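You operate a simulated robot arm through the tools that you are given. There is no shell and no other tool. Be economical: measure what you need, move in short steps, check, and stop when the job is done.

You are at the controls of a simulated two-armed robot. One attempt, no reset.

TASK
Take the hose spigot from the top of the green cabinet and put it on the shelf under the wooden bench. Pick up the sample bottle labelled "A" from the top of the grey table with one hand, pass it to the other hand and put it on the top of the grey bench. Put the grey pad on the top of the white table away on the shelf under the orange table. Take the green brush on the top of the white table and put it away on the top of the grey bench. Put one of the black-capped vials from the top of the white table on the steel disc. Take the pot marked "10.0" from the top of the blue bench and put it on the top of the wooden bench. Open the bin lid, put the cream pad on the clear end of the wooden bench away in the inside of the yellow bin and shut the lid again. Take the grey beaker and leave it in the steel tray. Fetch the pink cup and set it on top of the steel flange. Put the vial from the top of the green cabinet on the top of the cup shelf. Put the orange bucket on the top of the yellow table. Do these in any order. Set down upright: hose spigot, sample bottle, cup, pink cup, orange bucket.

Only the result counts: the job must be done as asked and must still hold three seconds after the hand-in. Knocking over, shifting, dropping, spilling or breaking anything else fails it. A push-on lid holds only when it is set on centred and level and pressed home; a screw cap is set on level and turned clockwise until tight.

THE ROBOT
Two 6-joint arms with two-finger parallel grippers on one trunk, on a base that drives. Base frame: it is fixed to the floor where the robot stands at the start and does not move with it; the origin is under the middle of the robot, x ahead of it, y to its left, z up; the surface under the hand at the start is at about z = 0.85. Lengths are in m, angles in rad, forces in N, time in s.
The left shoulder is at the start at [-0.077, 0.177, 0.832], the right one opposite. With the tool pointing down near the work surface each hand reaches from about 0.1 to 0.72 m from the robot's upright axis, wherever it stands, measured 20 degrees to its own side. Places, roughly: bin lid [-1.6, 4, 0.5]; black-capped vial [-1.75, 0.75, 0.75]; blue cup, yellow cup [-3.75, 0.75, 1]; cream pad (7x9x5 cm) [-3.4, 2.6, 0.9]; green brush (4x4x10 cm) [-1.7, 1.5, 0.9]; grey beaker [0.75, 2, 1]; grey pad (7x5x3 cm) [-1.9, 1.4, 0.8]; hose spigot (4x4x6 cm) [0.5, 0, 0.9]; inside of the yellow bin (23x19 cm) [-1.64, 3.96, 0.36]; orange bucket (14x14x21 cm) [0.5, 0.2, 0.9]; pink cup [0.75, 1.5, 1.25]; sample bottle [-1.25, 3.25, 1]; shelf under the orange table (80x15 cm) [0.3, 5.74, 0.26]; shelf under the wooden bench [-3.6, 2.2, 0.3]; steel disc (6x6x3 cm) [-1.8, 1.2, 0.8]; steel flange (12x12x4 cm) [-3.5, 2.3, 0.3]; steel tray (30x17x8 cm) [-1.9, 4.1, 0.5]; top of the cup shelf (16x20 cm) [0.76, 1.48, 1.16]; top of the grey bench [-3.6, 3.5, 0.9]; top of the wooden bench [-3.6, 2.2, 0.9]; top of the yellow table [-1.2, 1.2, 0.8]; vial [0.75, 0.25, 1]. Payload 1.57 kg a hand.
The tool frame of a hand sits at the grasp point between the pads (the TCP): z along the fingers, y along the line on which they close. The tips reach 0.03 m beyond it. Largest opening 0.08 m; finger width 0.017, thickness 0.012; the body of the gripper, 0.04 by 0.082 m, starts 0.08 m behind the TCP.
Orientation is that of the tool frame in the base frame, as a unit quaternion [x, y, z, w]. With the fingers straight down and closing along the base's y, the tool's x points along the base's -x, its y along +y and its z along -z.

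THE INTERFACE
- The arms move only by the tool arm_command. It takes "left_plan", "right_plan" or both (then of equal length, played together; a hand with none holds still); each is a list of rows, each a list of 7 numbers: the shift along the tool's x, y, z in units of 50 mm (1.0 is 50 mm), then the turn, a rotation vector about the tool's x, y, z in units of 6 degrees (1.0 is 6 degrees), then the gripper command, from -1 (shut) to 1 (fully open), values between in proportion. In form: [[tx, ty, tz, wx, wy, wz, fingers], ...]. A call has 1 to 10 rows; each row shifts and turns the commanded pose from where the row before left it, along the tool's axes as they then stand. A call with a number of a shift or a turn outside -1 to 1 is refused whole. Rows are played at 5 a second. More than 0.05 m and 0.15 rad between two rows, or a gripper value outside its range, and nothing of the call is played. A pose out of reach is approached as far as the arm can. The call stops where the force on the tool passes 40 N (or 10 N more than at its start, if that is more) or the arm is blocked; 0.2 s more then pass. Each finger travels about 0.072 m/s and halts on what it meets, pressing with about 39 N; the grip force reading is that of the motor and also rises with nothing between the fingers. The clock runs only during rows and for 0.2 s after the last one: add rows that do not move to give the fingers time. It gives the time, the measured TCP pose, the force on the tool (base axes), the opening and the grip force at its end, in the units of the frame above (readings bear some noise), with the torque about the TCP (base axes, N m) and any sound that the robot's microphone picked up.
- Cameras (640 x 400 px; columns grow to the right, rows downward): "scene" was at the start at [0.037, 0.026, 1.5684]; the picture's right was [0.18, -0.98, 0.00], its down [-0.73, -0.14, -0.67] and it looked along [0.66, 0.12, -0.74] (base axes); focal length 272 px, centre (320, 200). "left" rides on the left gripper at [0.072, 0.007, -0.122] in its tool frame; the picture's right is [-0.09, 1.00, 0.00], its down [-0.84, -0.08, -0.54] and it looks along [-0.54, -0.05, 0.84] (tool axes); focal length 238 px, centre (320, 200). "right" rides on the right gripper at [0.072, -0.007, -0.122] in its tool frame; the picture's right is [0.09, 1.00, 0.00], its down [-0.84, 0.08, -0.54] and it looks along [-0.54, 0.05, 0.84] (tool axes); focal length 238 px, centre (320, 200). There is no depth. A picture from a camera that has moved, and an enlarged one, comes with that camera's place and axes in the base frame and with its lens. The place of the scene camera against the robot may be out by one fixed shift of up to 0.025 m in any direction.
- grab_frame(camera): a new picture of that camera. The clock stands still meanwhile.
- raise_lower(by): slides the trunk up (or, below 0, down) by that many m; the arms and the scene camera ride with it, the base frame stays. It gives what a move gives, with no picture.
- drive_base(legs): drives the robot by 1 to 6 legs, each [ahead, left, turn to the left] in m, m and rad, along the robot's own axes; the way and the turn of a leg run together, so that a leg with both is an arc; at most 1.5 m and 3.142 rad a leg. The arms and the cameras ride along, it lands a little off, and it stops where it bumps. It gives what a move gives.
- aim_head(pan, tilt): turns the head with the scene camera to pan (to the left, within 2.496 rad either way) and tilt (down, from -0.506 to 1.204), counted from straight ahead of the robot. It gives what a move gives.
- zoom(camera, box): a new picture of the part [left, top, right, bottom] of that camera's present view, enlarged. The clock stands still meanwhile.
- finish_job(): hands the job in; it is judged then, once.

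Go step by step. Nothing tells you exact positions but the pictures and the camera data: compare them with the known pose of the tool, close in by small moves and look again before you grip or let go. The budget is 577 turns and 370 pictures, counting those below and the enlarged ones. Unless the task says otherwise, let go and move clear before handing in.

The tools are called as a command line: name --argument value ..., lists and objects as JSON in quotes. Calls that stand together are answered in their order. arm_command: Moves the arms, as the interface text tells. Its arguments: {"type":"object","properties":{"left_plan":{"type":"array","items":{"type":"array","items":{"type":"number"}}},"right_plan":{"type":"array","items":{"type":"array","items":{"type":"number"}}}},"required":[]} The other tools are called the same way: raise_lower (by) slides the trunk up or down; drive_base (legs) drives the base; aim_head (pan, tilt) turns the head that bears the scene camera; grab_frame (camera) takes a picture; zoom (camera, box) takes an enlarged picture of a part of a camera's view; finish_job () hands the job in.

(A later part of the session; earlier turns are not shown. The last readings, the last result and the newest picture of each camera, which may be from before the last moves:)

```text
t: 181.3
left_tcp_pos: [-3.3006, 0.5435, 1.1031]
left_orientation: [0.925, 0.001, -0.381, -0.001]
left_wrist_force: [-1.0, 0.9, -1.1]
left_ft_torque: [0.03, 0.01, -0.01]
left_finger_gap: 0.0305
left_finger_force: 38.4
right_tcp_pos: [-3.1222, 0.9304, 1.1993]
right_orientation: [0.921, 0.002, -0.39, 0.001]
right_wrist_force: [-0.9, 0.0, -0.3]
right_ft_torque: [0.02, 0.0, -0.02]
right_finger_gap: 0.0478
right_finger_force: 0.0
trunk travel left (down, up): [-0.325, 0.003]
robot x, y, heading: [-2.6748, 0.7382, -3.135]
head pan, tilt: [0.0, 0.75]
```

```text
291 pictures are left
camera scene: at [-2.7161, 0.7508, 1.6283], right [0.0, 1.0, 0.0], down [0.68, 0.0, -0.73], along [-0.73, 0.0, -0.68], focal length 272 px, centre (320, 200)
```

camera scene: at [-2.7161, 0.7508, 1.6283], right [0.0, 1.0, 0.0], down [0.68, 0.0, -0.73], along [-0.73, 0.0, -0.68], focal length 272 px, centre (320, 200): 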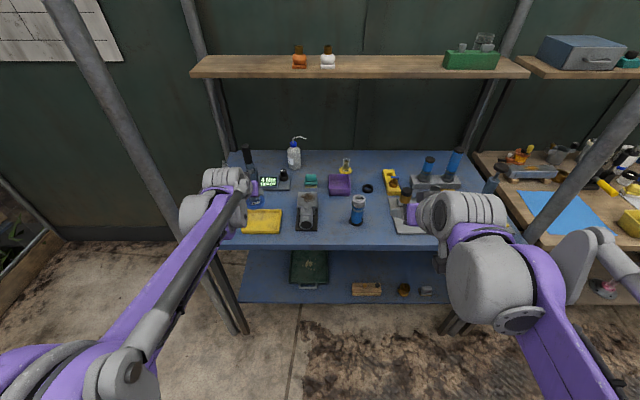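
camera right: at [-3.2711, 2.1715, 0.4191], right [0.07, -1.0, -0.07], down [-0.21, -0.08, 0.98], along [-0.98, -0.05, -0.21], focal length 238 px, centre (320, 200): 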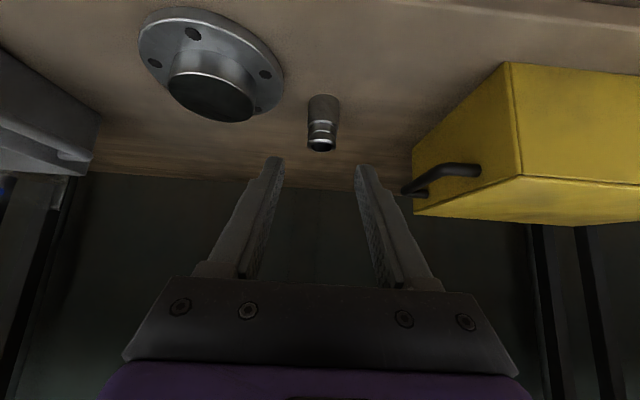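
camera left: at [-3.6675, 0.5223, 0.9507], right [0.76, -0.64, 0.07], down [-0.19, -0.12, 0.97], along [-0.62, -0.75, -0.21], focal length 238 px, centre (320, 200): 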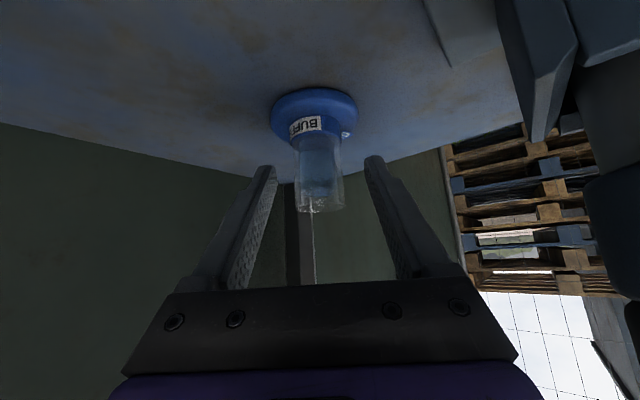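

arm_command --left_plan '[[0.7, 0, -0.7, 0, 0, 0, -1], [0.7, 0, -0.7, 0, 0, 0, -1], [0.7, 0, -0.7, 0, 0, 0, -1]]' --right_plan '[[0.7, 0, -0.7, 0, 0, 0, 0.2], [0.7, 0, -0.7, 0, 0, 0, 0.2], [0, 0, 0, 0, 0, 0, 0.2]]'

drive_base --legs '[[0.02, -0.9, 0], [0, -0.82, 0]]'

drive_base --legs '[[0.12, 0, -0.003]]'

grab_frame --camera "scene"

grab_frame --camera "left"

```text
t: 182.2
left_tcp_pos: [-3.1502, 0.5474, 1.1042]
left_orientation: [0.924, 0.002, -0.381, 0.001]
left_wrist_force: [0.7, -0.5, -0.7]
left_ft_torque: [-0.01, 0.0, 0.02]
left_finger_gap: 0.0304
left_finger_force: 39.4
right_tcp_pos: [-3.024, 0.9302, 1.1995]
right_orientation: [0.921, 0.001, -0.39, 0.001]
right_wrist_force: [-0.6, -0.6, 0.3]
right_ft_torque: [-0.01, 0.01, -0.01]
right_finger_gap: 0.048
right_finger_force: 0.1
trunk travel left (down, up): [-0.325, 0.003]
robot x, y, heading: [-2.6752, 0.7406, -3.136]
head pan, tilt: [0.0, 0.75]
```

```text
t: 197.7
left_tcp_pos: [-3.1987, 2.2636, 1.104]
left_orientation: [0.924, 0.017, -0.382, 0.007]
left_wrist_force: [0.6, 0.0, -0.8]
left_ft_torque: [0.0, 0.02, 0.01]
left_finger_gap: 0.0306
left_finger_force: 38.8
right_tcp_pos: [-3.0861, 2.6505, 1.1993]
right_orientation: [0.921, 0.017, -0.39, 0.007]
right_wrist_force: [0.2, 1.1, -0.3]
right_ft_torque: [0.02, 0.01, -0.02]
right_finger_gap: 0.0479
right_finger_force: 0.0
trunk travel left (down, up): [-0.325, 0.003]
robot x, y, heading: [-2.7302, 2.4724, -3.105]
head pan, tilt: [0.0, 0.75]
```

```text
t: 198.9
left_tcp_pos: [-3.3176, 2.2613, 1.1034]
left_orientation: [0.924, 0.016, -0.381, 0.007]
left_wrist_force: [-0.1, 0.1, -0.9]
left_ft_torque: [0.04, -0.01, 0.0]
left_finger_gap: 0.0305
left_finger_force: 38.7
right_tcp_pos: [-3.203, 2.6488, 1.1991]
right_orientation: [0.921, 0.015, -0.389, 0.006]
right_wrist_force: [0.4, -0.1, 0.0]
right_ft_torque: [0.03, 0.01, -0.03]
right_finger_gap: 0.0479
right_finger_force: 0.1
trunk travel left (down, up): [-0.325, 0.003]
robot x, y, heading: [-2.8461, 2.4702, -3.106]
head pan, tilt: [0.0, 0.75]
```

```text
290 pictures are left
camera scene: at [-2.8879, 2.4779, 1.628], right [-0.03, 1.0, 0.0], down [0.68, 0.02, -0.73], along [-0.73, -0.03, -0.68], focal length 272 px, centre (320, 200)
```

scene: 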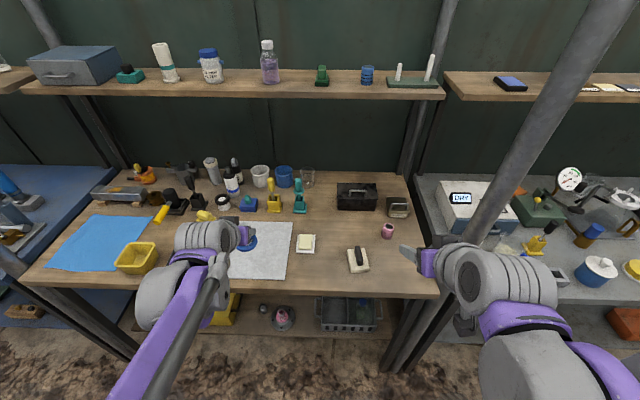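

```text
289 pictures are left
camera left: at [-3.1787, 2.2588, 1.1402], right [-0.03, -1.0, 0.06], down [-0.21, 0.07, 0.97], along [-0.98, 0.02, -0.22], focal length 238 px, centre (320, 200)
```

left: 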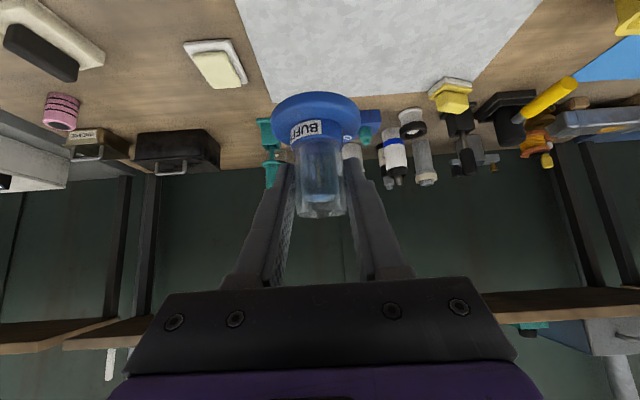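

Clear spot on the wooden bench at about (-3.52, 2.49), between the sponge and the black box. Moving the pot over it.

arm_command --left_plan '[[-0.69, 0, 0.69, 0, 0, 0, -1], [-0.69, 0, 0.69, 0, 0, 0, -1], [-0.69, 0, 0.69, 0, 0, 0, -1], [-0.68, 0, 0.68, 0, 0, 0, -1], [0, -0.95, 0, 0, 0, 0, -1], [0, -0.95, 0, 0, 0, 0, -1], [0, -0.95, 0, 0, 0, 0, -1], [0, -0.95, 0, 0, 0, 0, -1], [0, -0.92, 0, 0, 0, 0, -1], [0, 0, 0, 0, 0, 0, -1]]'

arm_command --left_plan '[[0.65, 0, 0.65, 0, 0, 0, -1], [0.65, 0, 0.65, 0, 0, 0, -1], [0.65, 0, 0.65, 0, 0, 0, -1], [0, 0, 0, 0, 0, 0, -1]]'

grab_frame --camera "left"

grab_frame --camera "scene"

```text
t: 201.1
left_tcp_pos: [-3.5211, 2.4913, 1.1035]
left_orientation: [0.924, 0.015, -0.381, 0.006]
left_wrist_force: [-0.5, 0.2, -1.2]
left_ft_torque: [0.01, 0.03, -0.03]
left_finger_gap: 0.0303
left_finger_force: 38.5
right_tcp_pos: [-3.2035, 2.6478, 1.1992]
right_orientation: [0.921, 0.016, -0.39, 0.007]
right_wrist_force: [-1.0, -0.4, 1.4]
right_ft_torque: [0.03, 0.03, -0.01]
right_finger_gap: 0.0479
right_finger_force: 0.1
trunk travel left (down, up): [-0.325, 0.003]
robot x, y, heading: [-2.849, 2.4685, -3.103]
head pan, tilt: [0.0, 0.75]
```

```text
t: 202.1
left_tcp_pos: [-3.518, 2.4894, 0.9652]
left_orientation: [0.924, 0.016, -0.381, 0.006]
left_wrist_force: [0.5, 0.1, -1.2]
left_ft_torque: [-0.01, 0.02, -0.01]
left_finger_gap: 0.0307
left_finger_force: 39.1
right_tcp_pos: [-3.2032, 2.6466, 1.1998]
right_orientation: [0.921, 0.016, -0.39, 0.007]
right_wrist_force: [-0.2, 0.4, 0.5]
right_ft_torque: [0.01, 0.03, -0.04]
right_finger_gap: 0.0482
right_finger_force: 0.0
trunk travel left (down, up): [-0.325, 0.003]
robot x, y, heading: [-2.851, 2.466, -3.103]
head pan, tilt: [0.0, 0.75]
```

```text
288 pictures are left
camera left: at [-3.3797, 2.4875, 1.0012], right [-0.03, -1.0, 0.06], down [-0.21, 0.07, 0.97], along [-0.98, 0.02, -0.22], focal length 238 px, centre (320, 200)
```

left: 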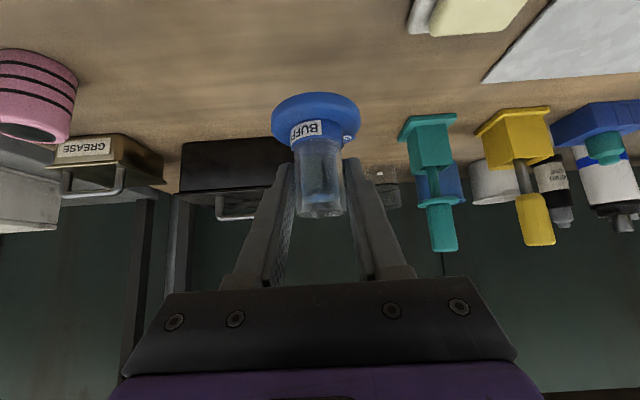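

```text
287 pictures are left
camera scene: at [-2.8889, 2.4778, 1.6283], right [-0.03, 1.0, 0.0], down [0.68, 0.02, -0.73], along [-0.73, -0.03, -0.68], focal length 272 px, centre (320, 200)
```

scene: 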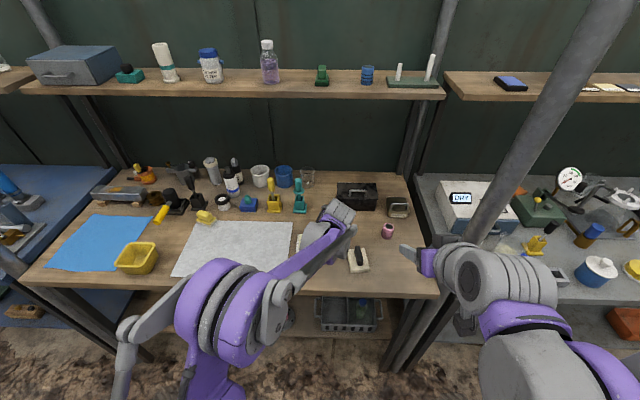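

arm_command --left_plan '[[0.3, 0, 0.3, 0, 0, 0, -1], [0.25, 0, 0.25, 0, 0, 0, -1], [0, 0, 0, 0, 0, 0, -1]]'

arm_command --left_plan '[[0.06, 0, 0.06, 0, 0, 0, -1], [0.06, 0, 0.06, 0, 0, 0, -1], [0, 0, 0, 0, 0, 0, -1]]'

arm_command --left_plan '[[0.06, 0, 0.06, 0, 0, 0, -1], [0, 0, 0, 0, 0, 0, -1]]'

arm_command --left_plan '[[0.06, 0, 0.06, 0, 0, 0, -1], [0, 0, 0, 0, 0, 0, -1]]'

```text
t: 202.9
left_tcp_pos: [-3.5195, 2.4894, 0.9267]
left_orientation: [0.925, 0.016, -0.381, 0.006]
left_wrist_force: [0.7, 1.0, -0.9]
left_ft_torque: [0.02, 0.01, 0.04]
left_finger_gap: 0.0304
left_finger_force: 38.9
right_tcp_pos: [-3.2038, 2.6476, 1.199]
right_orientation: [0.921, 0.016, -0.39, 0.006]
right_wrist_force: [-1.1, 0.1, 0.1]
right_ft_torque: [0.01, 0.02, 0.0]
right_finger_gap: 0.048
right_finger_force: 0.1
trunk travel left (down, up): [-0.325, 0.003]
robot x, y, heading: [-2.845, 2.4687, -3.103]
head pan, tilt: [0.0, 0.75]
```

```text
t: 203.7
left_tcp_pos: [-3.5197, 2.4896, 0.9185]
left_orientation: [0.924, 0.017, -0.381, 0.007]
left_wrist_force: [0.2, -0.4, -1.4]
left_ft_torque: [-0.02, -0.01, 0.03]
left_finger_gap: 0.0301
left_finger_force: 38.4
right_tcp_pos: [-3.2029, 2.6488, 1.1989]
right_orientation: [0.921, 0.016, -0.39, 0.006]
right_wrist_force: [0.4, 0.3, -0.3]
right_ft_torque: [0.04, 0.0, 0.02]
right_finger_gap: 0.0481
right_finger_force: 0.0
trunk travel left (down, up): [-0.325, 0.003]
robot x, y, heading: [-2.849, 2.4642, -3.106]
head pan, tilt: [0.0, 0.75]
```

```text
t: 204.3
left_tcp_pos: [-3.5197, 2.4903, 0.9143]
left_orientation: [0.924, 0.016, -0.381, 0.006]
left_wrist_force: [0.3, 0.2, -1.3]
left_ft_torque: [0.0, 0.03, -0.02]
left_finger_gap: 0.0304
left_finger_force: 38.3
right_tcp_pos: [-3.2035, 2.6477, 1.1998]
right_orientation: [0.921, 0.015, -0.39, 0.007]
right_wrist_force: [0.8, 0.6, -0.3]
right_ft_torque: [0.0, 0.0, 0.01]
right_finger_gap: 0.0483
right_finger_force: 0.0
trunk travel left (down, up): [-0.325, 0.003]
robot x, y, heading: [-2.8498, 2.4654, -3.105]
head pan, tilt: [0.0, 0.75]
```

```text
t: 204.9
left_tcp_pos: [-3.5194, 2.4906, 0.9109]
left_orientation: [0.924, 0.016, -0.381, 0.007]
left_wrist_force: [-2.3, 0.6, 8.4]
left_ft_torque: [0.01, 0.37, 0.01]
left_finger_gap: 0.0307
left_finger_force: 38.7
right_tcp_pos: [-3.2038, 2.647, 1.2002]
right_orientation: [0.92, 0.016, -0.39, 0.006]
right_wrist_force: [0.2, 0.4, 0.2]
right_ft_torque: [0.0, -0.01, 0.04]
right_finger_gap: 0.0482
right_finger_force: 0.1
trunk travel left (down, up): [-0.325, 0.003]
robot x, y, heading: [-2.852, 2.4651, -3.111]
head pan, tilt: [0.0, 0.75]
```

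arm_command --left_plan '[[0, 0, 0, 0, 0, 0, -0.3], [0, 0, 0, 0, 0, 0, -0.1], [0, 0, 0, 0, 0, 0, 0.2], [0, 0, 0, 0, 0, 0, 0.2], [0, 0, -0.6, 0, 0, 0, 0.2], [0, 0, -1, 0, 0, 0, 0.2], [0, 0, -1, 0, 0, 0, 0.2], [0, 0, -1, 0, 0, 0, 0.2]]'

grab_frame --camera "left"

```text
t: 206.7
left_tcp_pos: [-3.3908, 2.496, 1.036]
left_orientation: [0.924, 0.016, -0.381, 0.007]
left_wrist_force: [0.3, -0.1, 0.0]
left_ft_torque: [-0.01, -0.01, 0.0]
left_finger_gap: 0.0479
left_finger_force: 0.2
right_tcp_pos: [-3.201, 2.6469, 1.1994]
right_orientation: [0.921, 0.016, -0.39, 0.007]
right_wrist_force: [0.1, 0.5, 0.2]
right_ft_torque: [0.03, -0.01, 0.02]
right_finger_gap: 0.0481
right_finger_force: 0.0
trunk travel left (down, up): [-0.325, 0.003]
robot x, y, heading: [-2.8539, 2.4677, -3.107]
head pan, tilt: [0.0, 0.75]
```

```text
286 pictures are left
camera left: at [-3.2523, 2.4942, 1.0721], right [-0.03, -1.0, 0.06], down [-0.21, 0.07, 0.97], along [-0.98, 0.02, -0.22], focal length 238 px, centre (320, 200)
```

left: 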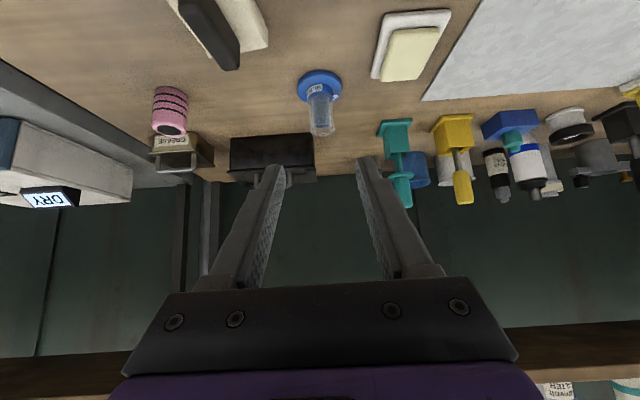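

Pot stands. Next the cream pad with the black handle at about (-3.41, 2.575): pull the left hand back and bring the right hand vertical above it.

arm_command --left_plan '[[0, 0, -1, 0, 0, 0, 0.2], [0, 0, -1, 0, 0, 0, 0.2], [0.7, 0, -0.7, 0, 0, 0, 0.2], [0, 1, 0, 0, 0, 0, 0.2], [0, 1, 0, 0, 0, 0, 0.2], [0, 1, 0, 0, 0, 0, 0.2], [0, 1, 0, 0, 0, 0, 0.2], [0, 0, 0, 0, 0, 0, 0.2]]' --right_plan '[[0, 0, 0, 0, 1, 0, 0.2], [0, 0, 0, 0, 1, 0, 0.2], [0, 0, 0, 0, 1, 0, 0.2], [0, 0, 0, 0, 1, 0, 0.2], [0, 0, 0, 0, 1, 0, 0.2], [0, 0, 0, 0, 1, 0, 0.2], [0, 0, 0, 0, 1, 0, 0.2], [0, 0, 0, 0, 0.65, 0, 0.2]]'

arm_command --right_plan '[[-0.9, 0, 0, 0, 0, 0, 0.2], [-0.9, 0, 0, 0, 0, 0, 0.2], [-0.9, 0.4, 0, 0, 0, 0, 0.2], [-0.9, 0.4, 0, 0, 0, 0, 0.2], [-0.5, 0.6, 0, 0, 0, 0, 0.2], [0, 0, 0, 0, 0, 0, 0.2]]'

grab_frame --camera "right"

```text
t: 208.5
left_tcp_pos: [-3.2672, 2.2993, 1.1084]
left_orientation: [0.925, 0.016, -0.381, 0.006]
left_wrist_force: [-1.4, 0.6, -0.5]
left_ft_torque: [0.0, 0.01, -0.01]
left_finger_gap: 0.0478
left_finger_force: 0.0
right_tcp_pos: [-3.2038, 2.6485, 1.1995]
right_orientation: [1.0, 0.017, 0.001, 0.0]
right_wrist_force: [0.3, 0.4, -0.2]
right_ft_torque: [-0.03, 0.02, -0.02]
right_finger_gap: 0.0479
right_finger_force: 0.0
trunk travel left (down, up): [-0.325, 0.003]
robot x, y, heading: [-2.8483, 2.4699, -3.108]
head pan, tilt: [0.0, 0.75]
```

```text
t: 209.9
left_tcp_pos: [-3.2673, 2.2997, 1.1087]
left_orientation: [0.924, 0.015, -0.382, 0.006]
left_wrist_force: [-0.8, 0.3, -0.6]
left_ft_torque: [-0.01, -0.01, 0.03]
left_finger_gap: 0.048
left_finger_force: 0.2
right_tcp_pos: [-3.4047, 2.5696, 1.1994]
right_orientation: [1.0, 0.017, 0.0, 0.0]
right_wrist_force: [-0.3, 1.2, -0.5]
right_ft_torque: [-0.02, -0.01, -0.01]
right_finger_gap: 0.0481
right_finger_force: 0.0
trunk travel left (down, up): [-0.325, 0.003]
robot x, y, heading: [-2.8501, 2.4692, -3.103]
head pan, tilt: [0.0, 0.75]
```

```text
285 pictures are left
camera right: at [-3.3326, 2.5807, 1.3211], right [0.13, -0.99, 0.0], down [-0.83, -0.11, 0.54], along [-0.54, -0.07, -0.84], focal length 238 px, centre (320, 200)
```

right: 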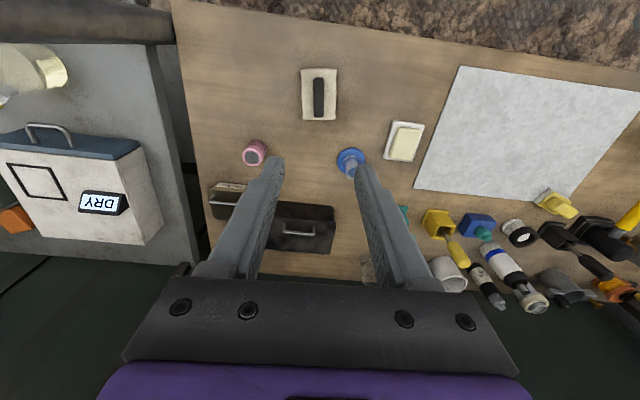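

arm_command --right_plan '[[0, -0.08, 0.95, 0, 0, 0, 0.0], [0, 0, 0.95, 0, 0, 0, 0.0], [0, 0, 0.95, 0, 0, 0, 0.0], [0, 0, 0.95, 0, 0, 0, 0.0], [0, 0, 0.95, 0, 0, 0, 0.0], [0, 0, 0.4, 0, 0, 0, 0.0], [0, 0, 0, 0, 0, 0, 0]]'

grab_frame --camera "right"

```text
t: 211.5
left_tcp_pos: [-3.2668, 2.3008, 1.1093]
left_orientation: [0.925, 0.016, -0.381, 0.007]
left_wrist_force: [0.3, -0.7, 0.8]
left_ft_torque: [0.03, -0.01, 0.01]
left_finger_gap: 0.048
left_finger_force: 0.1
right_tcp_pos: [-3.4055, 2.5745, 0.9423]
right_orientation: [1.0, 0.017, 0.0, 0.001]
right_wrist_force: [0.4, 0.0, -0.4]
right_ft_torque: [-0.02, 0.0, 0.02]
right_finger_gap: 0.04
right_finger_force: 0.0
trunk travel left (down, up): [-0.325, 0.003]
robot x, y, heading: [-2.8504, 2.4689, -3.107]
head pan, tilt: [0.0, 0.75]
```

```text
284 pictures are left
camera right: at [-3.3326, 2.5848, 1.0643], right [0.13, -0.99, 0.0], down [-0.83, -0.11, 0.54], along [-0.54, -0.07, -0.84], focal length 238 px, centre (320, 200)
```

right: 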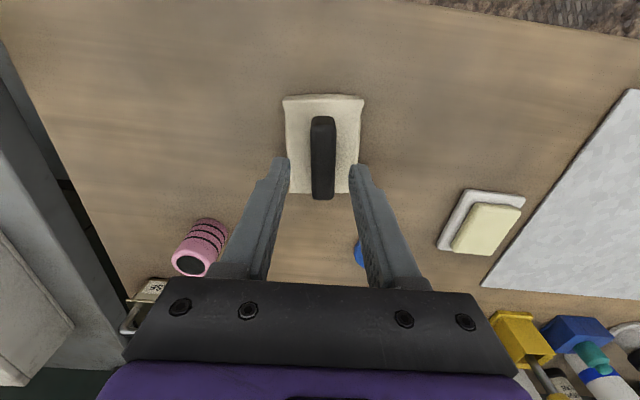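

arm_command --right_plan '[[0, 0, 0.5, 0, 0, 0, 0], [0, 0, 0.05, 0, 0, 0, 0], [0, 0, 0, 0, 0, 0, -0.5], [0, 0, 0, 0, 0, 0, -1], [0, 0, 0, 0, 0, 0, -1], [0, 0, -0.4, 0, 0, 0, -1], [0, 0, -0.6, 0, 0, 0, -1], [0, 0, 0, 0, 0, 0, -1]]'

grab_frame --camera "right"

```text
t: 213.3
left_tcp_pos: [-3.2688, 2.2996, 1.1076]
left_orientation: [0.924, 0.016, -0.381, 0.007]
left_wrist_force: [0.4, -0.1, -0.3]
left_ft_torque: [-0.02, -0.02, -0.01]
left_finger_gap: 0.048
left_finger_force: 0.0
right_tcp_pos: [-3.4038, 2.5757, 0.9658]
right_orientation: [1.0, 0.017, 0.0, 0.001]
right_wrist_force: [0.6, -0.1, -0.6]
right_ft_torque: [0.02, 0.01, -0.01]
right_finger_gap: 0.0167
right_finger_force: 32.6
trunk travel left (down, up): [-0.325, 0.003]
robot x, y, heading: [-2.857, 2.4662, -3.11]
head pan, tilt: [0.0, 0.75]
```

```text
283 pictures are left
camera right: at [-3.3319, 2.5859, 1.0871], right [0.13, -0.99, 0.0], down [-0.83, -0.11, 0.54], along [-0.54, -0.07, -0.84], focal length 238 px, centre (320, 200)
```

right: 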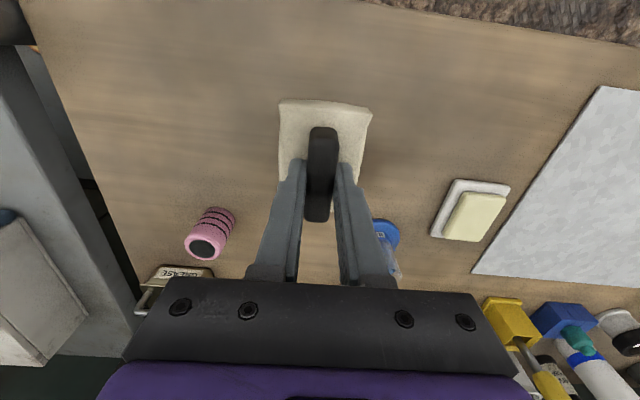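

Pad is held. Raise it, back off and look north-east towards the bin.

arm_command --right_plan '[[0, 0, -1, 0, 0, 0, -1], [0, 0, -1, 0, 0, 0, -1], [0, 0, -1, 0, 0, 0, -1], [0.8, 0, -0.5, 0, 0, 0, -1], [0.9, 0, 0, 0, 0, 0, -1]]'

drive_base --legs '[[-0.15, 0, -0.035]]'

aim_head --pan -1.5 --tilt 0.45

grab_frame --camera "scene"

aim_head --pan -2.3 --tilt 0.45

grab_frame --camera "scene"

```text
t: 214.5
left_tcp_pos: [-3.2666, 2.2994, 1.1084]
left_orientation: [0.924, 0.016, -0.381, 0.006]
left_wrist_force: [-0.4, -0.3, -0.3]
left_ft_torque: [0.03, 0.0, 0.04]
left_finger_gap: 0.0482
left_finger_force: 0.0
right_tcp_pos: [-3.3196, 2.577, 1.1408]
right_orientation: [1.0, 0.017, 0.0, 0.001]
right_wrist_force: [0.5, -0.4, -0.9]
right_ft_torque: [-0.03, 0.0, -0.02]
right_finger_gap: 0.0169
right_finger_force: 32.3
trunk travel left (down, up): [-0.325, 0.003]
robot x, y, heading: [-2.849, 2.4655, -3.107]
head pan, tilt: [0.0, 0.75]
```

```text
t: 215.9
left_tcp_pos: [-3.1272, 2.3153, 1.1087]
left_orientation: [0.925, 0.0, -0.381, 0.0]
left_wrist_force: [-0.1, 0.4, -0.2]
left_ft_torque: [0.01, -0.01, 0.01]
left_finger_gap: 0.048
left_finger_force: 0.0
right_tcp_pos: [-3.172, 2.5951, 1.1401]
right_orientation: [1.0, 0.0, 0.0, 0.0]
right_wrist_force: [0.1, -0.3, -0.4]
right_ft_torque: [0.01, 0.0, -0.01]
right_finger_gap: 0.0171
right_finger_force: 32.4
trunk travel left (down, up): [-0.325, 0.003]
robot x, y, heading: [-2.7023, 2.4681, -3.141]
head pan, tilt: [0.0, 0.75]
```

```text
t: 217.5
left_tcp_pos: [-3.1257, 2.3164, 1.1082]
left_orientation: [0.924, 0.0, -0.382, 0.0]
left_wrist_force: [0.3, 0.1, 0.2]
left_ft_torque: [-0.01, 0.01, -0.01]
left_finger_gap: 0.0478
left_finger_force: 0.0
right_tcp_pos: [-3.169, 2.5942, 1.1399]
right_orientation: [1.0, 0.0, 0.0, 0.0]
right_wrist_force: [-0.1, 0.2, -0.9]
right_ft_torque: [0.01, 0.01, 0.04]
right_finger_gap: 0.0171
right_finger_force: 32.3
trunk travel left (down, up): [-0.325, 0.003]
robot x, y, heading: [-2.7019, 2.472, -3.14]
head pan, tilt: [-1.499, 0.45]
```

```text
282 pictures are left
camera scene: at [-2.6655, 2.5736, 1.6547], right [1.0, 0.07, 0.0], down [0.03, -0.43, -0.9], along [-0.07, 0.9, -0.44], focal length 272 px, centre (320, 200)
```

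scene: 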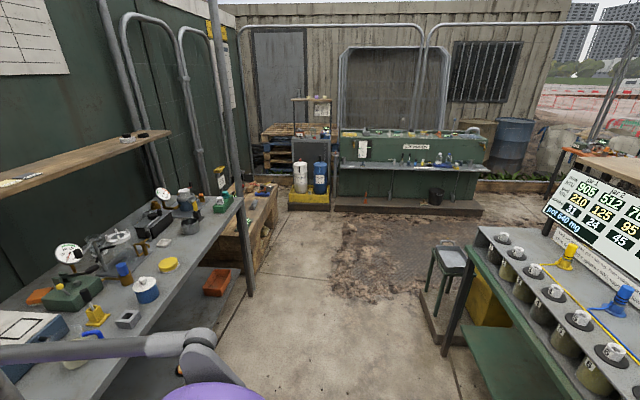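

```text
t: 218.6
left_tcp_pos: [-3.1258, 2.3168, 1.1078]
left_orientation: [0.925, 0.001, -0.381, 0.0]
left_wrist_force: [0.5, 0.5, -0.1]
left_ft_torque: [0.02, 0.03, 0.0]
left_finger_gap: 0.0479
left_finger_force: 0.1
right_tcp_pos: [-3.1695, 2.5951, 1.1401]
right_orientation: [1.0, 0.0, 0.0, 0.0]
right_wrist_force: [-0.2, 0.1, -0.5]
right_ft_torque: [-0.03, 0.0, -0.03]
right_finger_gap: 0.0171
right_finger_force: 31.8
trunk travel left (down, up): [-0.325, 0.003]
robot x, y, heading: [-2.7039, 2.474, -3.138]
head pan, tilt: [-2.3, 0.45]
```

```text
281 pictures are left
camera scene: at [-2.5976, 2.5506, 1.6547], right [0.75, -0.67, 0.0], down [-0.29, -0.33, -0.9], along [0.6, 0.67, -0.44], focal length 272 px, centre (320, 200)
```

scene: 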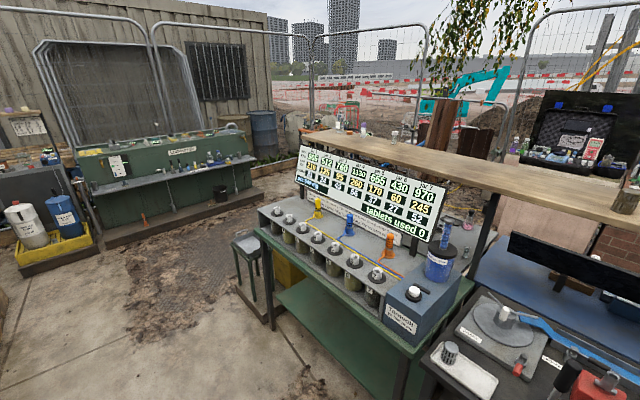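

drive_base --legs '[[0, 0, -1.571], [1.3, 0, 0], [1.2, 0, 0], [0, 0, -1.571]]'

aim_head --pan -0.6 --tilt 0.6

grab_frame --camera "scene"

```text
t: 238.8
left_tcp_pos: [-2.2938, 5.1753, 1.1079]
left_orientation: [-0.009, 0.925, 0.004, 0.381]
left_wrist_force: [-0.5, -0.2, -0.1]
left_ft_torque: [0.01, 0.02, 0.0]
left_finger_gap: 0.0482
left_finger_force: 0.0
right_tcp_pos: [-2.2442, 4.8982, 1.1398]
right_orientation: [-0.01, 1.0, -0.001, 0.0]
right_wrist_force: [0.4, 0.1, 0.2]
right_ft_torque: [-0.02, 0.02, 0.04]
right_finger_gap: 0.0168
right_finger_force: 32.1
trunk travel left (down, up): [-0.325, 0.003]
robot x, y, heading: [-2.7149, 5.0152, 0.022]
head pan, tilt: [-2.3, 0.45]
```

```text
t: 240.5
left_tcp_pos: [-2.2938, 5.1755, 1.1081]
left_orientation: [-0.009, 0.924, 0.003, 0.381]
left_wrist_force: [-0.4, 0.1, -0.3]
left_ft_torque: [-0.03, 0.0, 0.01]
left_finger_gap: 0.048
left_finger_force: 0.2
right_tcp_pos: [-2.243, 4.8971, 1.1388]
right_orientation: [-0.011, 1.0, -0.001, 0.0]
right_wrist_force: [-0.5, -0.3, -2.2]
right_ft_torque: [-0.01, 0.04, 0.02]
right_finger_gap: 0.0167
right_finger_force: 31.7
trunk travel left (down, up): [-0.325, 0.003]
robot x, y, heading: [-2.7121, 5.0159, 0.02]
head pan, tilt: [-0.6, 0.6]
```

```text
280 pictures are left
camera scene: at [-2.6825, 4.9765, 1.6412], right [-0.55, -0.84, 0.0], down [-0.47, 0.31, -0.83], along [0.69, -0.45, -0.56], focal length 272 px, centre (320, 200)
```

scene: 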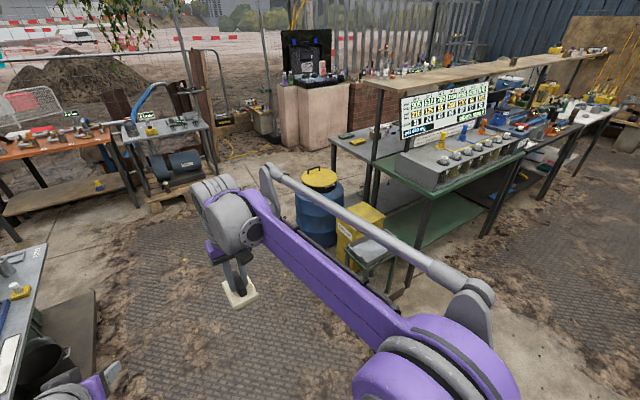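

drive_base --legs '[[1.09, -0.1, 0], [0, 0, -1.59]]'

aim_head --pan 0.0 --tilt 0.8

grab_frame --camera "scene"

```text
t: 250.0
left_tcp_pos: [-1.4634, 4.5261, 1.1083]
left_orientation: [0.65, 0.657, -0.268, 0.271]
left_wrist_force: [0.1, 0.5, 0.1]
left_ft_torque: [-0.05, 0.02, 0.02]
left_finger_gap: 0.0477
left_finger_force: 0.0
right_tcp_pos: [-1.7397, 4.4792, 1.1399]
right_orientation: [0.704, 0.711, 0.001, 0.0]
right_wrist_force: [-0.8, 0.5, -0.7]
right_ft_torque: [-0.01, -0.02, -0.03]
right_finger_gap: 0.0168
right_finger_force: 32.4
trunk travel left (down, up): [-0.325, 0.003]
robot x, y, heading: [-1.6265, 4.9456, -1.56]
head pan, tilt: [-0.6, 0.6]
```

```text
t: 251.0
left_tcp_pos: [-1.4616, 4.5264, 1.1082]
left_orientation: [0.65, 0.657, -0.268, 0.271]
left_wrist_force: [0.3, 0.1, -0.2]
left_ft_torque: [-0.04, -0.04, 0.03]
left_finger_gap: 0.0482
left_finger_force: 0.0
right_tcp_pos: [-1.7404, 4.4793, 1.1401]
right_orientation: [0.703, 0.711, 0.0, 0.0]
right_wrist_force: [-0.2, 0.9, -0.9]
right_ft_torque: [0.0, 0.04, -0.03]
right_finger_gap: 0.017
right_finger_force: 32.2
trunk travel left (down, up): [-0.325, 0.003]
robot x, y, heading: [-1.6222, 4.9485, -1.559]
head pan, tilt: [0.0, 0.799]
```

```text
279 pictures are left
camera scene: at [-1.6193, 4.9216, 1.6243], right [-1.0, -0.01, 0.0], down [-0.01, 0.72, -0.7], along [0.01, -0.7, -0.72], focal length 272 px, centre (320, 200)
```

scene: 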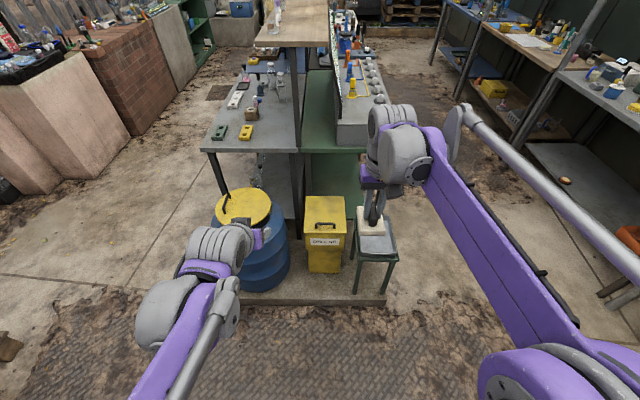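

zoom --camera "scene" --box '[260, 180, 420, 300]'

zoom --camera "scene" --box '[200, 60, 330, 160]'

```text
3.33 times, centred on (340, 240) of scene
camera zoom: at [-1.6193, 4.9216, 1.6243], right [-1.0, -0.01, 0.0], down [-0.01, 0.72, -0.7], along [0.01, -0.7, -0.72], focal length 906 px, centre (253, 67)
```

zoom: 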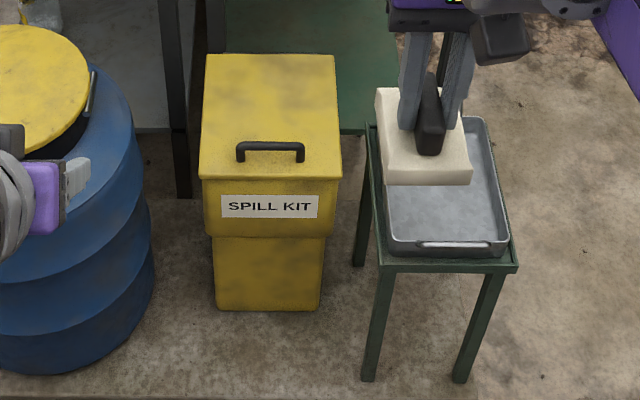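

```text
4.00 times, centred on (265, 110) of scene
camera zoom: at [-1.6193, 4.9216, 1.6243], right [-1.0, -0.01, 0.0], down [-0.01, 0.72, -0.7], along [0.01, -0.7, -0.72], focal length 1087 px, centre (540, 560)
```

zoom: 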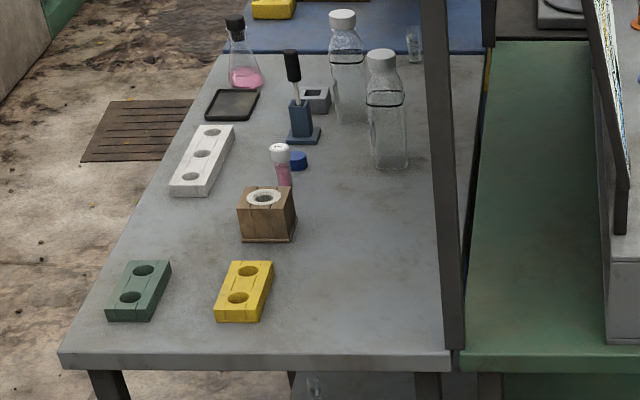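

The bin is the "SPILL KIT" box with a bar handle near the front of its lid (hinge at the back, y≈3.85). I'll move in, lower the trunk and look with the left wrist camera.

drive_base --legs '[[0.3, 0, -0.01]]'

raise_lower --by -0.15

arm_command --left_plan '[[0, 0.9, 0, 0, 0, 0, 0.6], [0, 0.9, 0, 0, 0, 0, 0.6], [0, 0.9, 0, 0, 0, 0, 0.6]]'

grab_frame --camera "left"

grab_frame --camera "scene"

```text
t: 253.0
left_tcp_pos: [-1.4653, 4.2278, 1.1072]
left_orientation: [0.653, 0.654, -0.269, 0.27]
left_wrist_force: [0.9, 0.7, 0.4]
left_ft_torque: [0.02, -0.01, 0.0]
left_finger_gap: 0.0481
left_finger_force: 0.0
right_tcp_pos: [-1.7445, 4.1837, 1.1386]
right_orientation: [0.708, 0.706, 0.0, -0.001]
right_wrist_force: [0.0, 0.3, -0.4]
right_ft_torque: [0.02, 0.02, 0.02]
right_finger_gap: 0.0166
right_finger_force: 32.3
trunk travel left (down, up): [-0.325, 0.003]
robot x, y, heading: [-1.6192, 4.6503, -1.57]
head pan, tilt: [0.0, 0.799]
```

```text
t: 254.8
left_tcp_pos: [-1.465, 4.2275, 0.9583]
left_orientation: [0.655, 0.653, -0.27, 0.268]
left_wrist_force: [0.3, 0.0, 0.8]
left_ft_torque: [0.03, 0.02, -0.01]
left_finger_gap: 0.0481
left_finger_force: 0.0
right_tcp_pos: [-1.7442, 4.1837, 0.989]
right_orientation: [0.708, 0.706, 0.0, -0.001]
right_wrist_force: [0.2, -0.2, -0.5]
right_ft_torque: [0.05, 0.01, -0.01]
right_finger_gap: 0.0167
right_finger_force: 31.9
trunk travel left (down, up): [-0.175, 0.153]
robot x, y, heading: [-1.6194, 4.6513, -1.573]
head pan, tilt: [0.0, 0.799]
```

```text
t: 255.6
left_tcp_pos: [-1.3285, 4.2248, 0.9558]
left_orientation: [0.654, 0.654, -0.269, 0.27]
left_wrist_force: [0.3, 0.0, -0.3]
left_ft_torque: [-0.02, -0.01, -0.03]
left_finger_gap: 0.0642
left_finger_force: 0.1
right_tcp_pos: [-1.7437, 4.1829, 0.989]
right_orientation: [0.708, 0.706, 0.0, 0.0]
right_wrist_force: [-0.6, 0.3, 0.4]
right_ft_torque: [0.0, 0.03, 0.01]
right_finger_gap: 0.0168
right_finger_force: 32.0
trunk travel left (down, up): [-0.175, 0.153]
robot x, y, heading: [-1.6171, 4.6511, -1.575]
head pan, tilt: [0.0, 0.799]
```

```text
276 pictures are left
camera left: at [-1.3202, 4.3625, 0.9928], right [1.0, -0.07, 0.06], down [-0.08, -0.21, 0.97], along [-0.05, -0.98, -0.22], focal length 238 px, centre (320, 200)
```

left: 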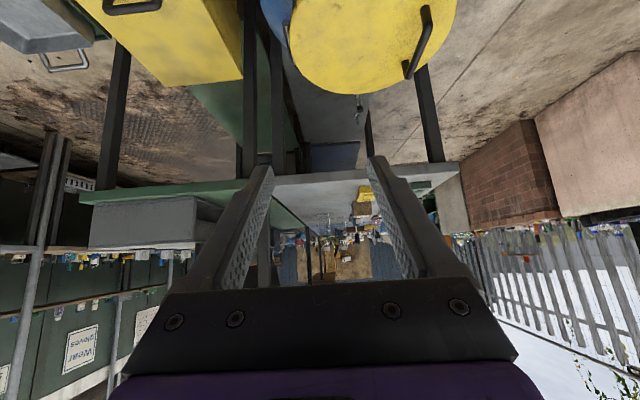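

```text
275 pictures are left
camera scene: at [-1.6175, 4.6174, 1.4709], right [-1.0, 0.0, 0.0], down [0.0, 0.72, -0.7], along [0.0, -0.7, -0.72], focal length 272 px, centre (320, 200)
```

scene: 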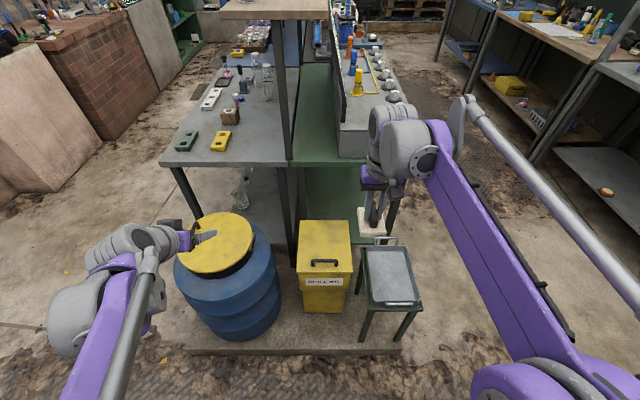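

arm_command --left_plan '[[0, 0, 0, 0, 0, 1, 0.6], [0, 0, 0, 0, 0, 1, 0.6], [0, 0, 0, 0, 0, 1, 0.6], [0, 0, 0, 0, 0, 1, 0.6], [0, 0, 0, 0, 0, 1, 0.6], [0, 0, 0, 0, 0, 1, 0.6], [0, 0, 0, 0, 0, 1, 0.6], [0, 0, 0, 0, 0, 1, 0.6], [0, 0, 0, 0, 0, 1, 0.6], [0, 0, 0, 0, 0, 1, 0.6]]' --right_plan '[[0, -0.8, 0, 0, 0, 0, -1], [0, -0.8, 0, 0, 0, 0, -1], [0, -0.8, 0, 0, 0, 0, -1], [0, 0, -0.8, 0, 0, 0, -1], [0, 0, -0.8, 0, 0, 0, -1], [0, 0, 0, 0, 0, 0, -1], [0, 0, 0, 0, 0, 0, -1], [0, 0, 0, 0, 0, 0, -1], [0, 0, 0, 0, 0, 0, -1], [0, 0, 0, 0, 0, 0, -1]]'

arm_command --left_plan '[[0, 0, 0, 0, 0, 1, 0.6], [0, 0, 0, 0, 0, 1, 0.6], [0, 0, 0, 0, 0, 1, 0.6], [0, 0, 0, 0, 0, 1, 0.6], [0, 0, 0, 0, 0, 1, 0.6], [0, 0, 0, 0, 0, 0, 0.6]]'

grab_frame --camera "left"

```text
t: 257.8
left_tcp_pos: [-1.3304, 4.2269, 0.9584]
left_orientation: [0.894, 0.237, -0.099, 0.368]
left_wrist_force: [0.2, -0.3, 0.1]
left_ft_torque: [0.02, -0.03, -0.02]
left_finger_gap: 0.0641
left_finger_force: 0.0
right_tcp_pos: [-1.8678, 4.1853, 1.0698]
right_orientation: [0.707, 0.707, 0.0, 0.0]
right_wrist_force: [-0.3, 0.3, -0.6]
right_ft_torque: [0.02, -0.01, 0.01]
right_finger_gap: 0.0169
right_finger_force: 31.7
trunk travel left (down, up): [-0.175, 0.153]
robot x, y, heading: [-1.617, 4.65, -1.569]
head pan, tilt: [0.0, 0.799]
```

```text
t: 259.2
left_tcp_pos: [-1.3306, 4.2277, 0.9588]
left_orientation: [0.924, -0.002, 0.0, 0.381]
left_wrist_force: [0.3, -0.2, -0.3]
left_ft_torque: [-0.01, 0.0, -0.01]
left_finger_gap: 0.064
left_finger_force: 0.1
right_tcp_pos: [-1.8678, 4.184, 1.0677]
right_orientation: [0.708, 0.706, 0.001, 0.0]
right_wrist_force: [0.0, 0.3, -0.8]
right_ft_torque: [-0.02, 0.0, 0.01]
right_finger_gap: 0.0167
right_finger_force: 32.1
trunk travel left (down, up): [-0.175, 0.153]
robot x, y, heading: [-1.6185, 4.6484, -1.569]
head pan, tilt: [0.0, 0.799]
```

```text
274 pictures are left
camera left: at [-1.2572, 4.3081, 1.0499], right [-0.09, -0.71, 0.7], down [-0.84, 0.44, 0.33], along [-0.54, -0.56, -0.63], focal length 238 px, centre (320, 200)
```

left: 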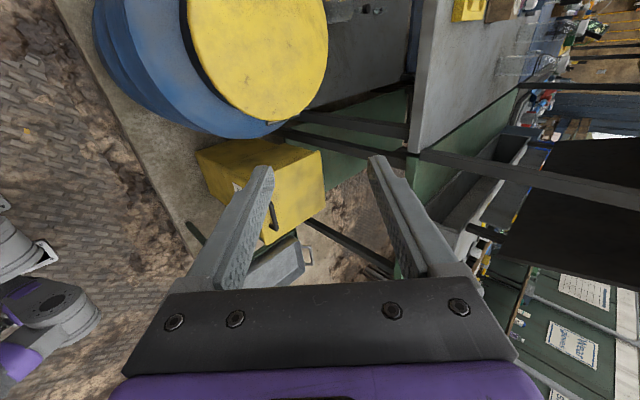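

arm_command --left_plan '[[-1, 0, 0, 0, 0, 0, 0.6], [-1, 0, 0, 0, 0, 0, 0.6], [-1, 0, 0, -0.9, 0, 0, 0.6], [-1, 0, 0, -0.8, 0, 0, 0.6], [-1, 0, 0, 0, 0, 0, 0.6], [-1, 0, 0, 0, 0, 0, 0.6], [0, 0, 0, 0, 0, 0, 0.6]]'

grab_frame --camera "left"

grab_frame --camera "scene"

```text
t: 260.8
left_tcp_pos: [-1.6317, 4.2272, 0.9569]
left_orientation: [0.887, 0.0, -0.001, 0.462]
left_wrist_force: [0.1, -0.1, -0.1]
left_ft_torque: [-0.03, -0.02, 0.01]
left_finger_gap: 0.0639
left_finger_force: 0.0
right_tcp_pos: [-1.8672, 4.1851, 1.0686]
right_orientation: [0.707, 0.707, -0.001, 0.0]
right_wrist_force: [0.1, 0.1, -0.3]
right_ft_torque: [-0.02, -0.02, 0.02]
right_finger_gap: 0.0171
right_finger_force: 32.1
trunk travel left (down, up): [-0.175, 0.153]
robot x, y, heading: [-1.6194, 4.6534, -1.575]
head pan, tilt: [0.0, 0.799]
```

```text
273 pictures are left
camera left: at [-1.5581, 4.323, 1.033], right [-0.09, -0.57, 0.82], down [-0.84, 0.49, 0.25], along [-0.54, -0.66, -0.52], focal length 238 px, centre (320, 200)
```

left: 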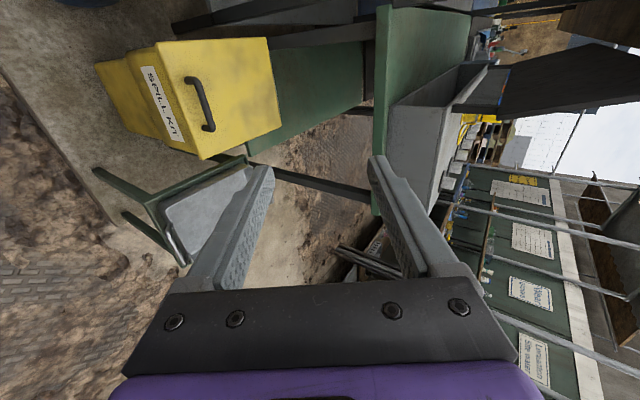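

```text
272 pictures are left
camera scene: at [-1.6176, 4.6181, 1.4709], right [-1.0, 0.0, 0.0], down [0.0, 0.72, -0.7], along [0.0, -0.7, -0.72], focal length 272 px, centre (320, 200)
```

scene: 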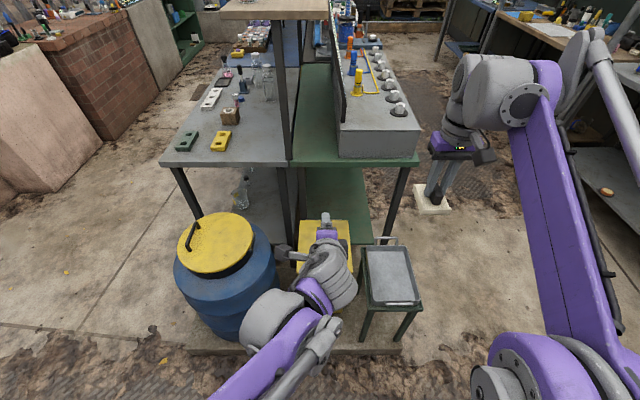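

Handle bar triangulated at (-1.631, 4.056, 0.561). Moving to a standoff in front of it with a narrower opening.

arm_command --left_plan '[[0, -0.566, 0.675, 0, 0, 0, 0.3], [0, -0.566, 0.675, 0, 0, 0, 0.1], [0, -0.566, 0.675, 0, 0, 0, 0], [0, -0.566, 0.675, 0, 0, 0, -0.2], [0, -0.566, 0.675, 0, 0, 0, -0.25], [0, -0.566, 0.675, 0, 0, 0, -0.25], [0, -0.566, 0.675, 0, 0, 0, -0.25], [0, -0.566, 0.675, 0, 0, 0, -0.25], [0, 0, 0, 0, 0, 0, -0.25]]'

grab_frame --camera "left"

```text
t: 262.8
left_tcp_pos: [-1.6317, 4.1378, 0.6172]
left_orientation: [0.887, -0.001, 0.0, 0.462]
left_wrist_force: [0.1, 0.0, -0.4]
left_ft_torque: [-0.01, -0.03, 0.03]
left_finger_gap: 0.03
left_finger_force: 0.2
right_tcp_pos: [-1.8676, 4.1845, 1.067]
right_orientation: [0.708, 0.707, 0.0, 0.0]
right_wrist_force: [0.1, 0.2, 0.0]
right_ft_torque: [0.04, 0.03, 0.02]
right_finger_gap: 0.0171
right_finger_force: 32.0
trunk travel left (down, up): [-0.175, 0.153]
robot x, y, heading: [-1.6173, 4.6492, -1.577]
head pan, tilt: [0.0, 0.799]
```

```text
271 pictures are left
camera left: at [-1.5582, 4.233, 0.6933], right [-0.09, -0.57, 0.82], down [-0.84, 0.49, 0.25], along [-0.54, -0.66, -0.52], focal length 238 px, centre (320, 200)
```

left: 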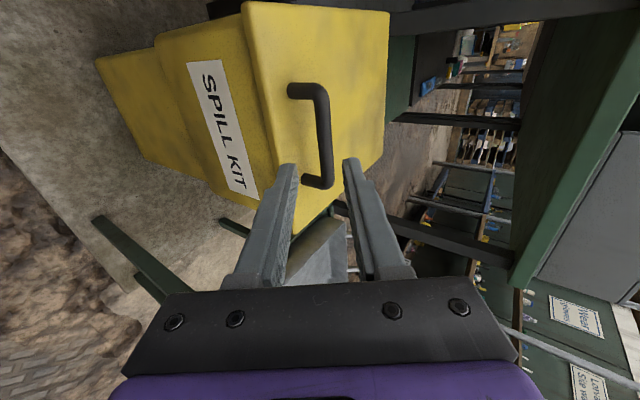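

arm_command --left_plan '[[0, 0.04, 0.6, 0, 0, 0, -0.25], [0, 0.04, 0.6, 0, 0, 0, -0.25], [0, 0, 0.57, 0, 0, 0, -0.25], [0, 0, 0, 0, 0, 0, -0.25]]'

grab_frame --camera "left"

```text
t: 263.8
left_tcp_pos: [-1.6307, 4.0625, 0.5714]
left_orientation: [0.887, -0.001, 0.0, 0.462]
left_wrist_force: [-0.2, 16.9, 17.5]
left_ft_torque: [0.42, 0.0, 0.0]
left_finger_gap: 0.0255
left_finger_force: 0.1
right_tcp_pos: [-1.8679, 4.1851, 1.0682]
right_orientation: [0.708, 0.706, 0.0, 0.0]
right_wrist_force: [0.5, -0.6, -0.6]
right_ft_torque: [0.0, -0.01, -0.03]
right_finger_gap: 0.017
right_finger_force: 32.3
trunk travel left (down, up): [-0.175, 0.153]
robot x, y, heading: [-1.6232, 4.6513, -1.563]
head pan, tilt: [0.0, 0.799]
```

```text
270 pictures are left
camera left: at [-1.5579, 4.1587, 0.6473], right [-0.09, -0.57, 0.82], down [-0.84, 0.49, 0.25], along [-0.54, -0.66, -0.52], focal length 238 px, centre (320, 200)
```

left: 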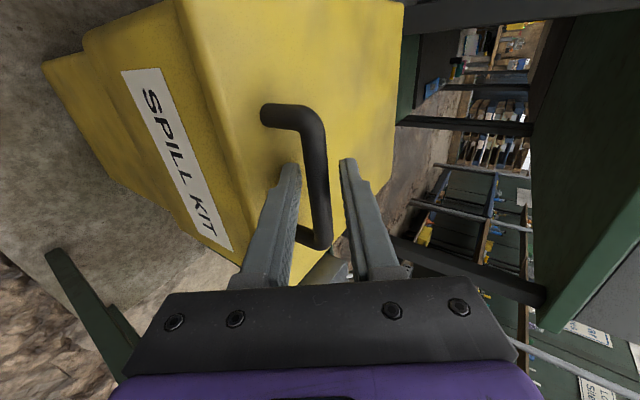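

The bar is between the fingers; the lower fingertip touches the lid lightly. Close and start lifting along the arc.

arm_command --left_plan '[[0, 0, -0.05, 0, 0, 0, -0.25], [0, 0, 0, 0, 0, 0, -1], [0, 0, 0, 0, 0, 0, -1], [0, 0, 0, 0, 0, 0, -1]]'

```text
t: 264.8
left_tcp_pos: [-1.6295, 4.063, 0.5699]
left_orientation: [0.887, 0.0, 0.001, 0.461]
left_wrist_force: [1.3, -7.0, -3.5]
left_ft_torque: [0.04, -0.31, 0.52]
left_finger_gap: 0.0134
left_finger_force: 30.0
right_tcp_pos: [-1.8666, 4.1834, 1.0688]
right_orientation: [0.707, 0.707, 0.002, 0.0]
right_wrist_force: [-1.3, -0.5, -0.3]
right_ft_torque: [-0.02, 0.01, -0.04]
right_finger_gap: 0.0171
right_finger_force: 31.4
trunk travel left (down, up): [-0.175, 0.153]
robot x, y, heading: [-1.6176, 4.6518, -1.573]
head pan, tilt: [0.0, 0.799]
```

arm_command --left_plan '[[0, 0.41, -0.14, 0.5, 0, 0, -1], [0, 0.41, -0.13, 0.5, 0, 0, -1], [0, 0, 0, 0, 0, 0, -1]]'

grab_frame --camera "left"

```text
t: 265.6
left_tcp_pos: [-1.6307, 4.0508, 0.614]
left_orientation: [0.91, 0.0, 0.0, 0.415]
left_wrist_force: [10.3, 10.1, 0.7]
left_ft_torque: [0.15, -0.13, 0.18]
left_finger_gap: 0.0136
left_finger_force: 29.9
right_tcp_pos: [-1.8667, 4.1842, 1.0674]
right_orientation: [0.707, 0.707, 0.0, 0.0]
right_wrist_force: [-0.4, -0.3, -0.4]
right_ft_torque: [-0.01, -0.01, 0.01]
right_finger_gap: 0.0169
right_finger_force: 32.1
trunk travel left (down, up): [-0.175, 0.153]
robot x, y, heading: [-1.6159, 4.6512, -1.574]
head pan, tilt: [0.0, 0.799]
```

```text
269 pictures are left
camera left: at [-1.5569, 4.1375, 0.6992], right [-0.09, -0.65, 0.75], down [-0.84, 0.46, 0.3], along [-0.54, -0.6, -0.59], focal length 238 px, centre (320, 200)
```

left: 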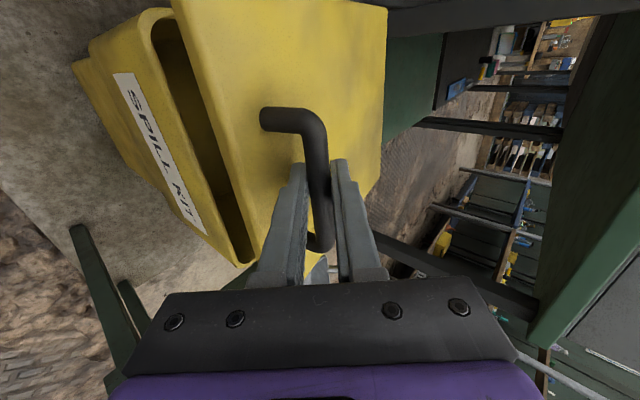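

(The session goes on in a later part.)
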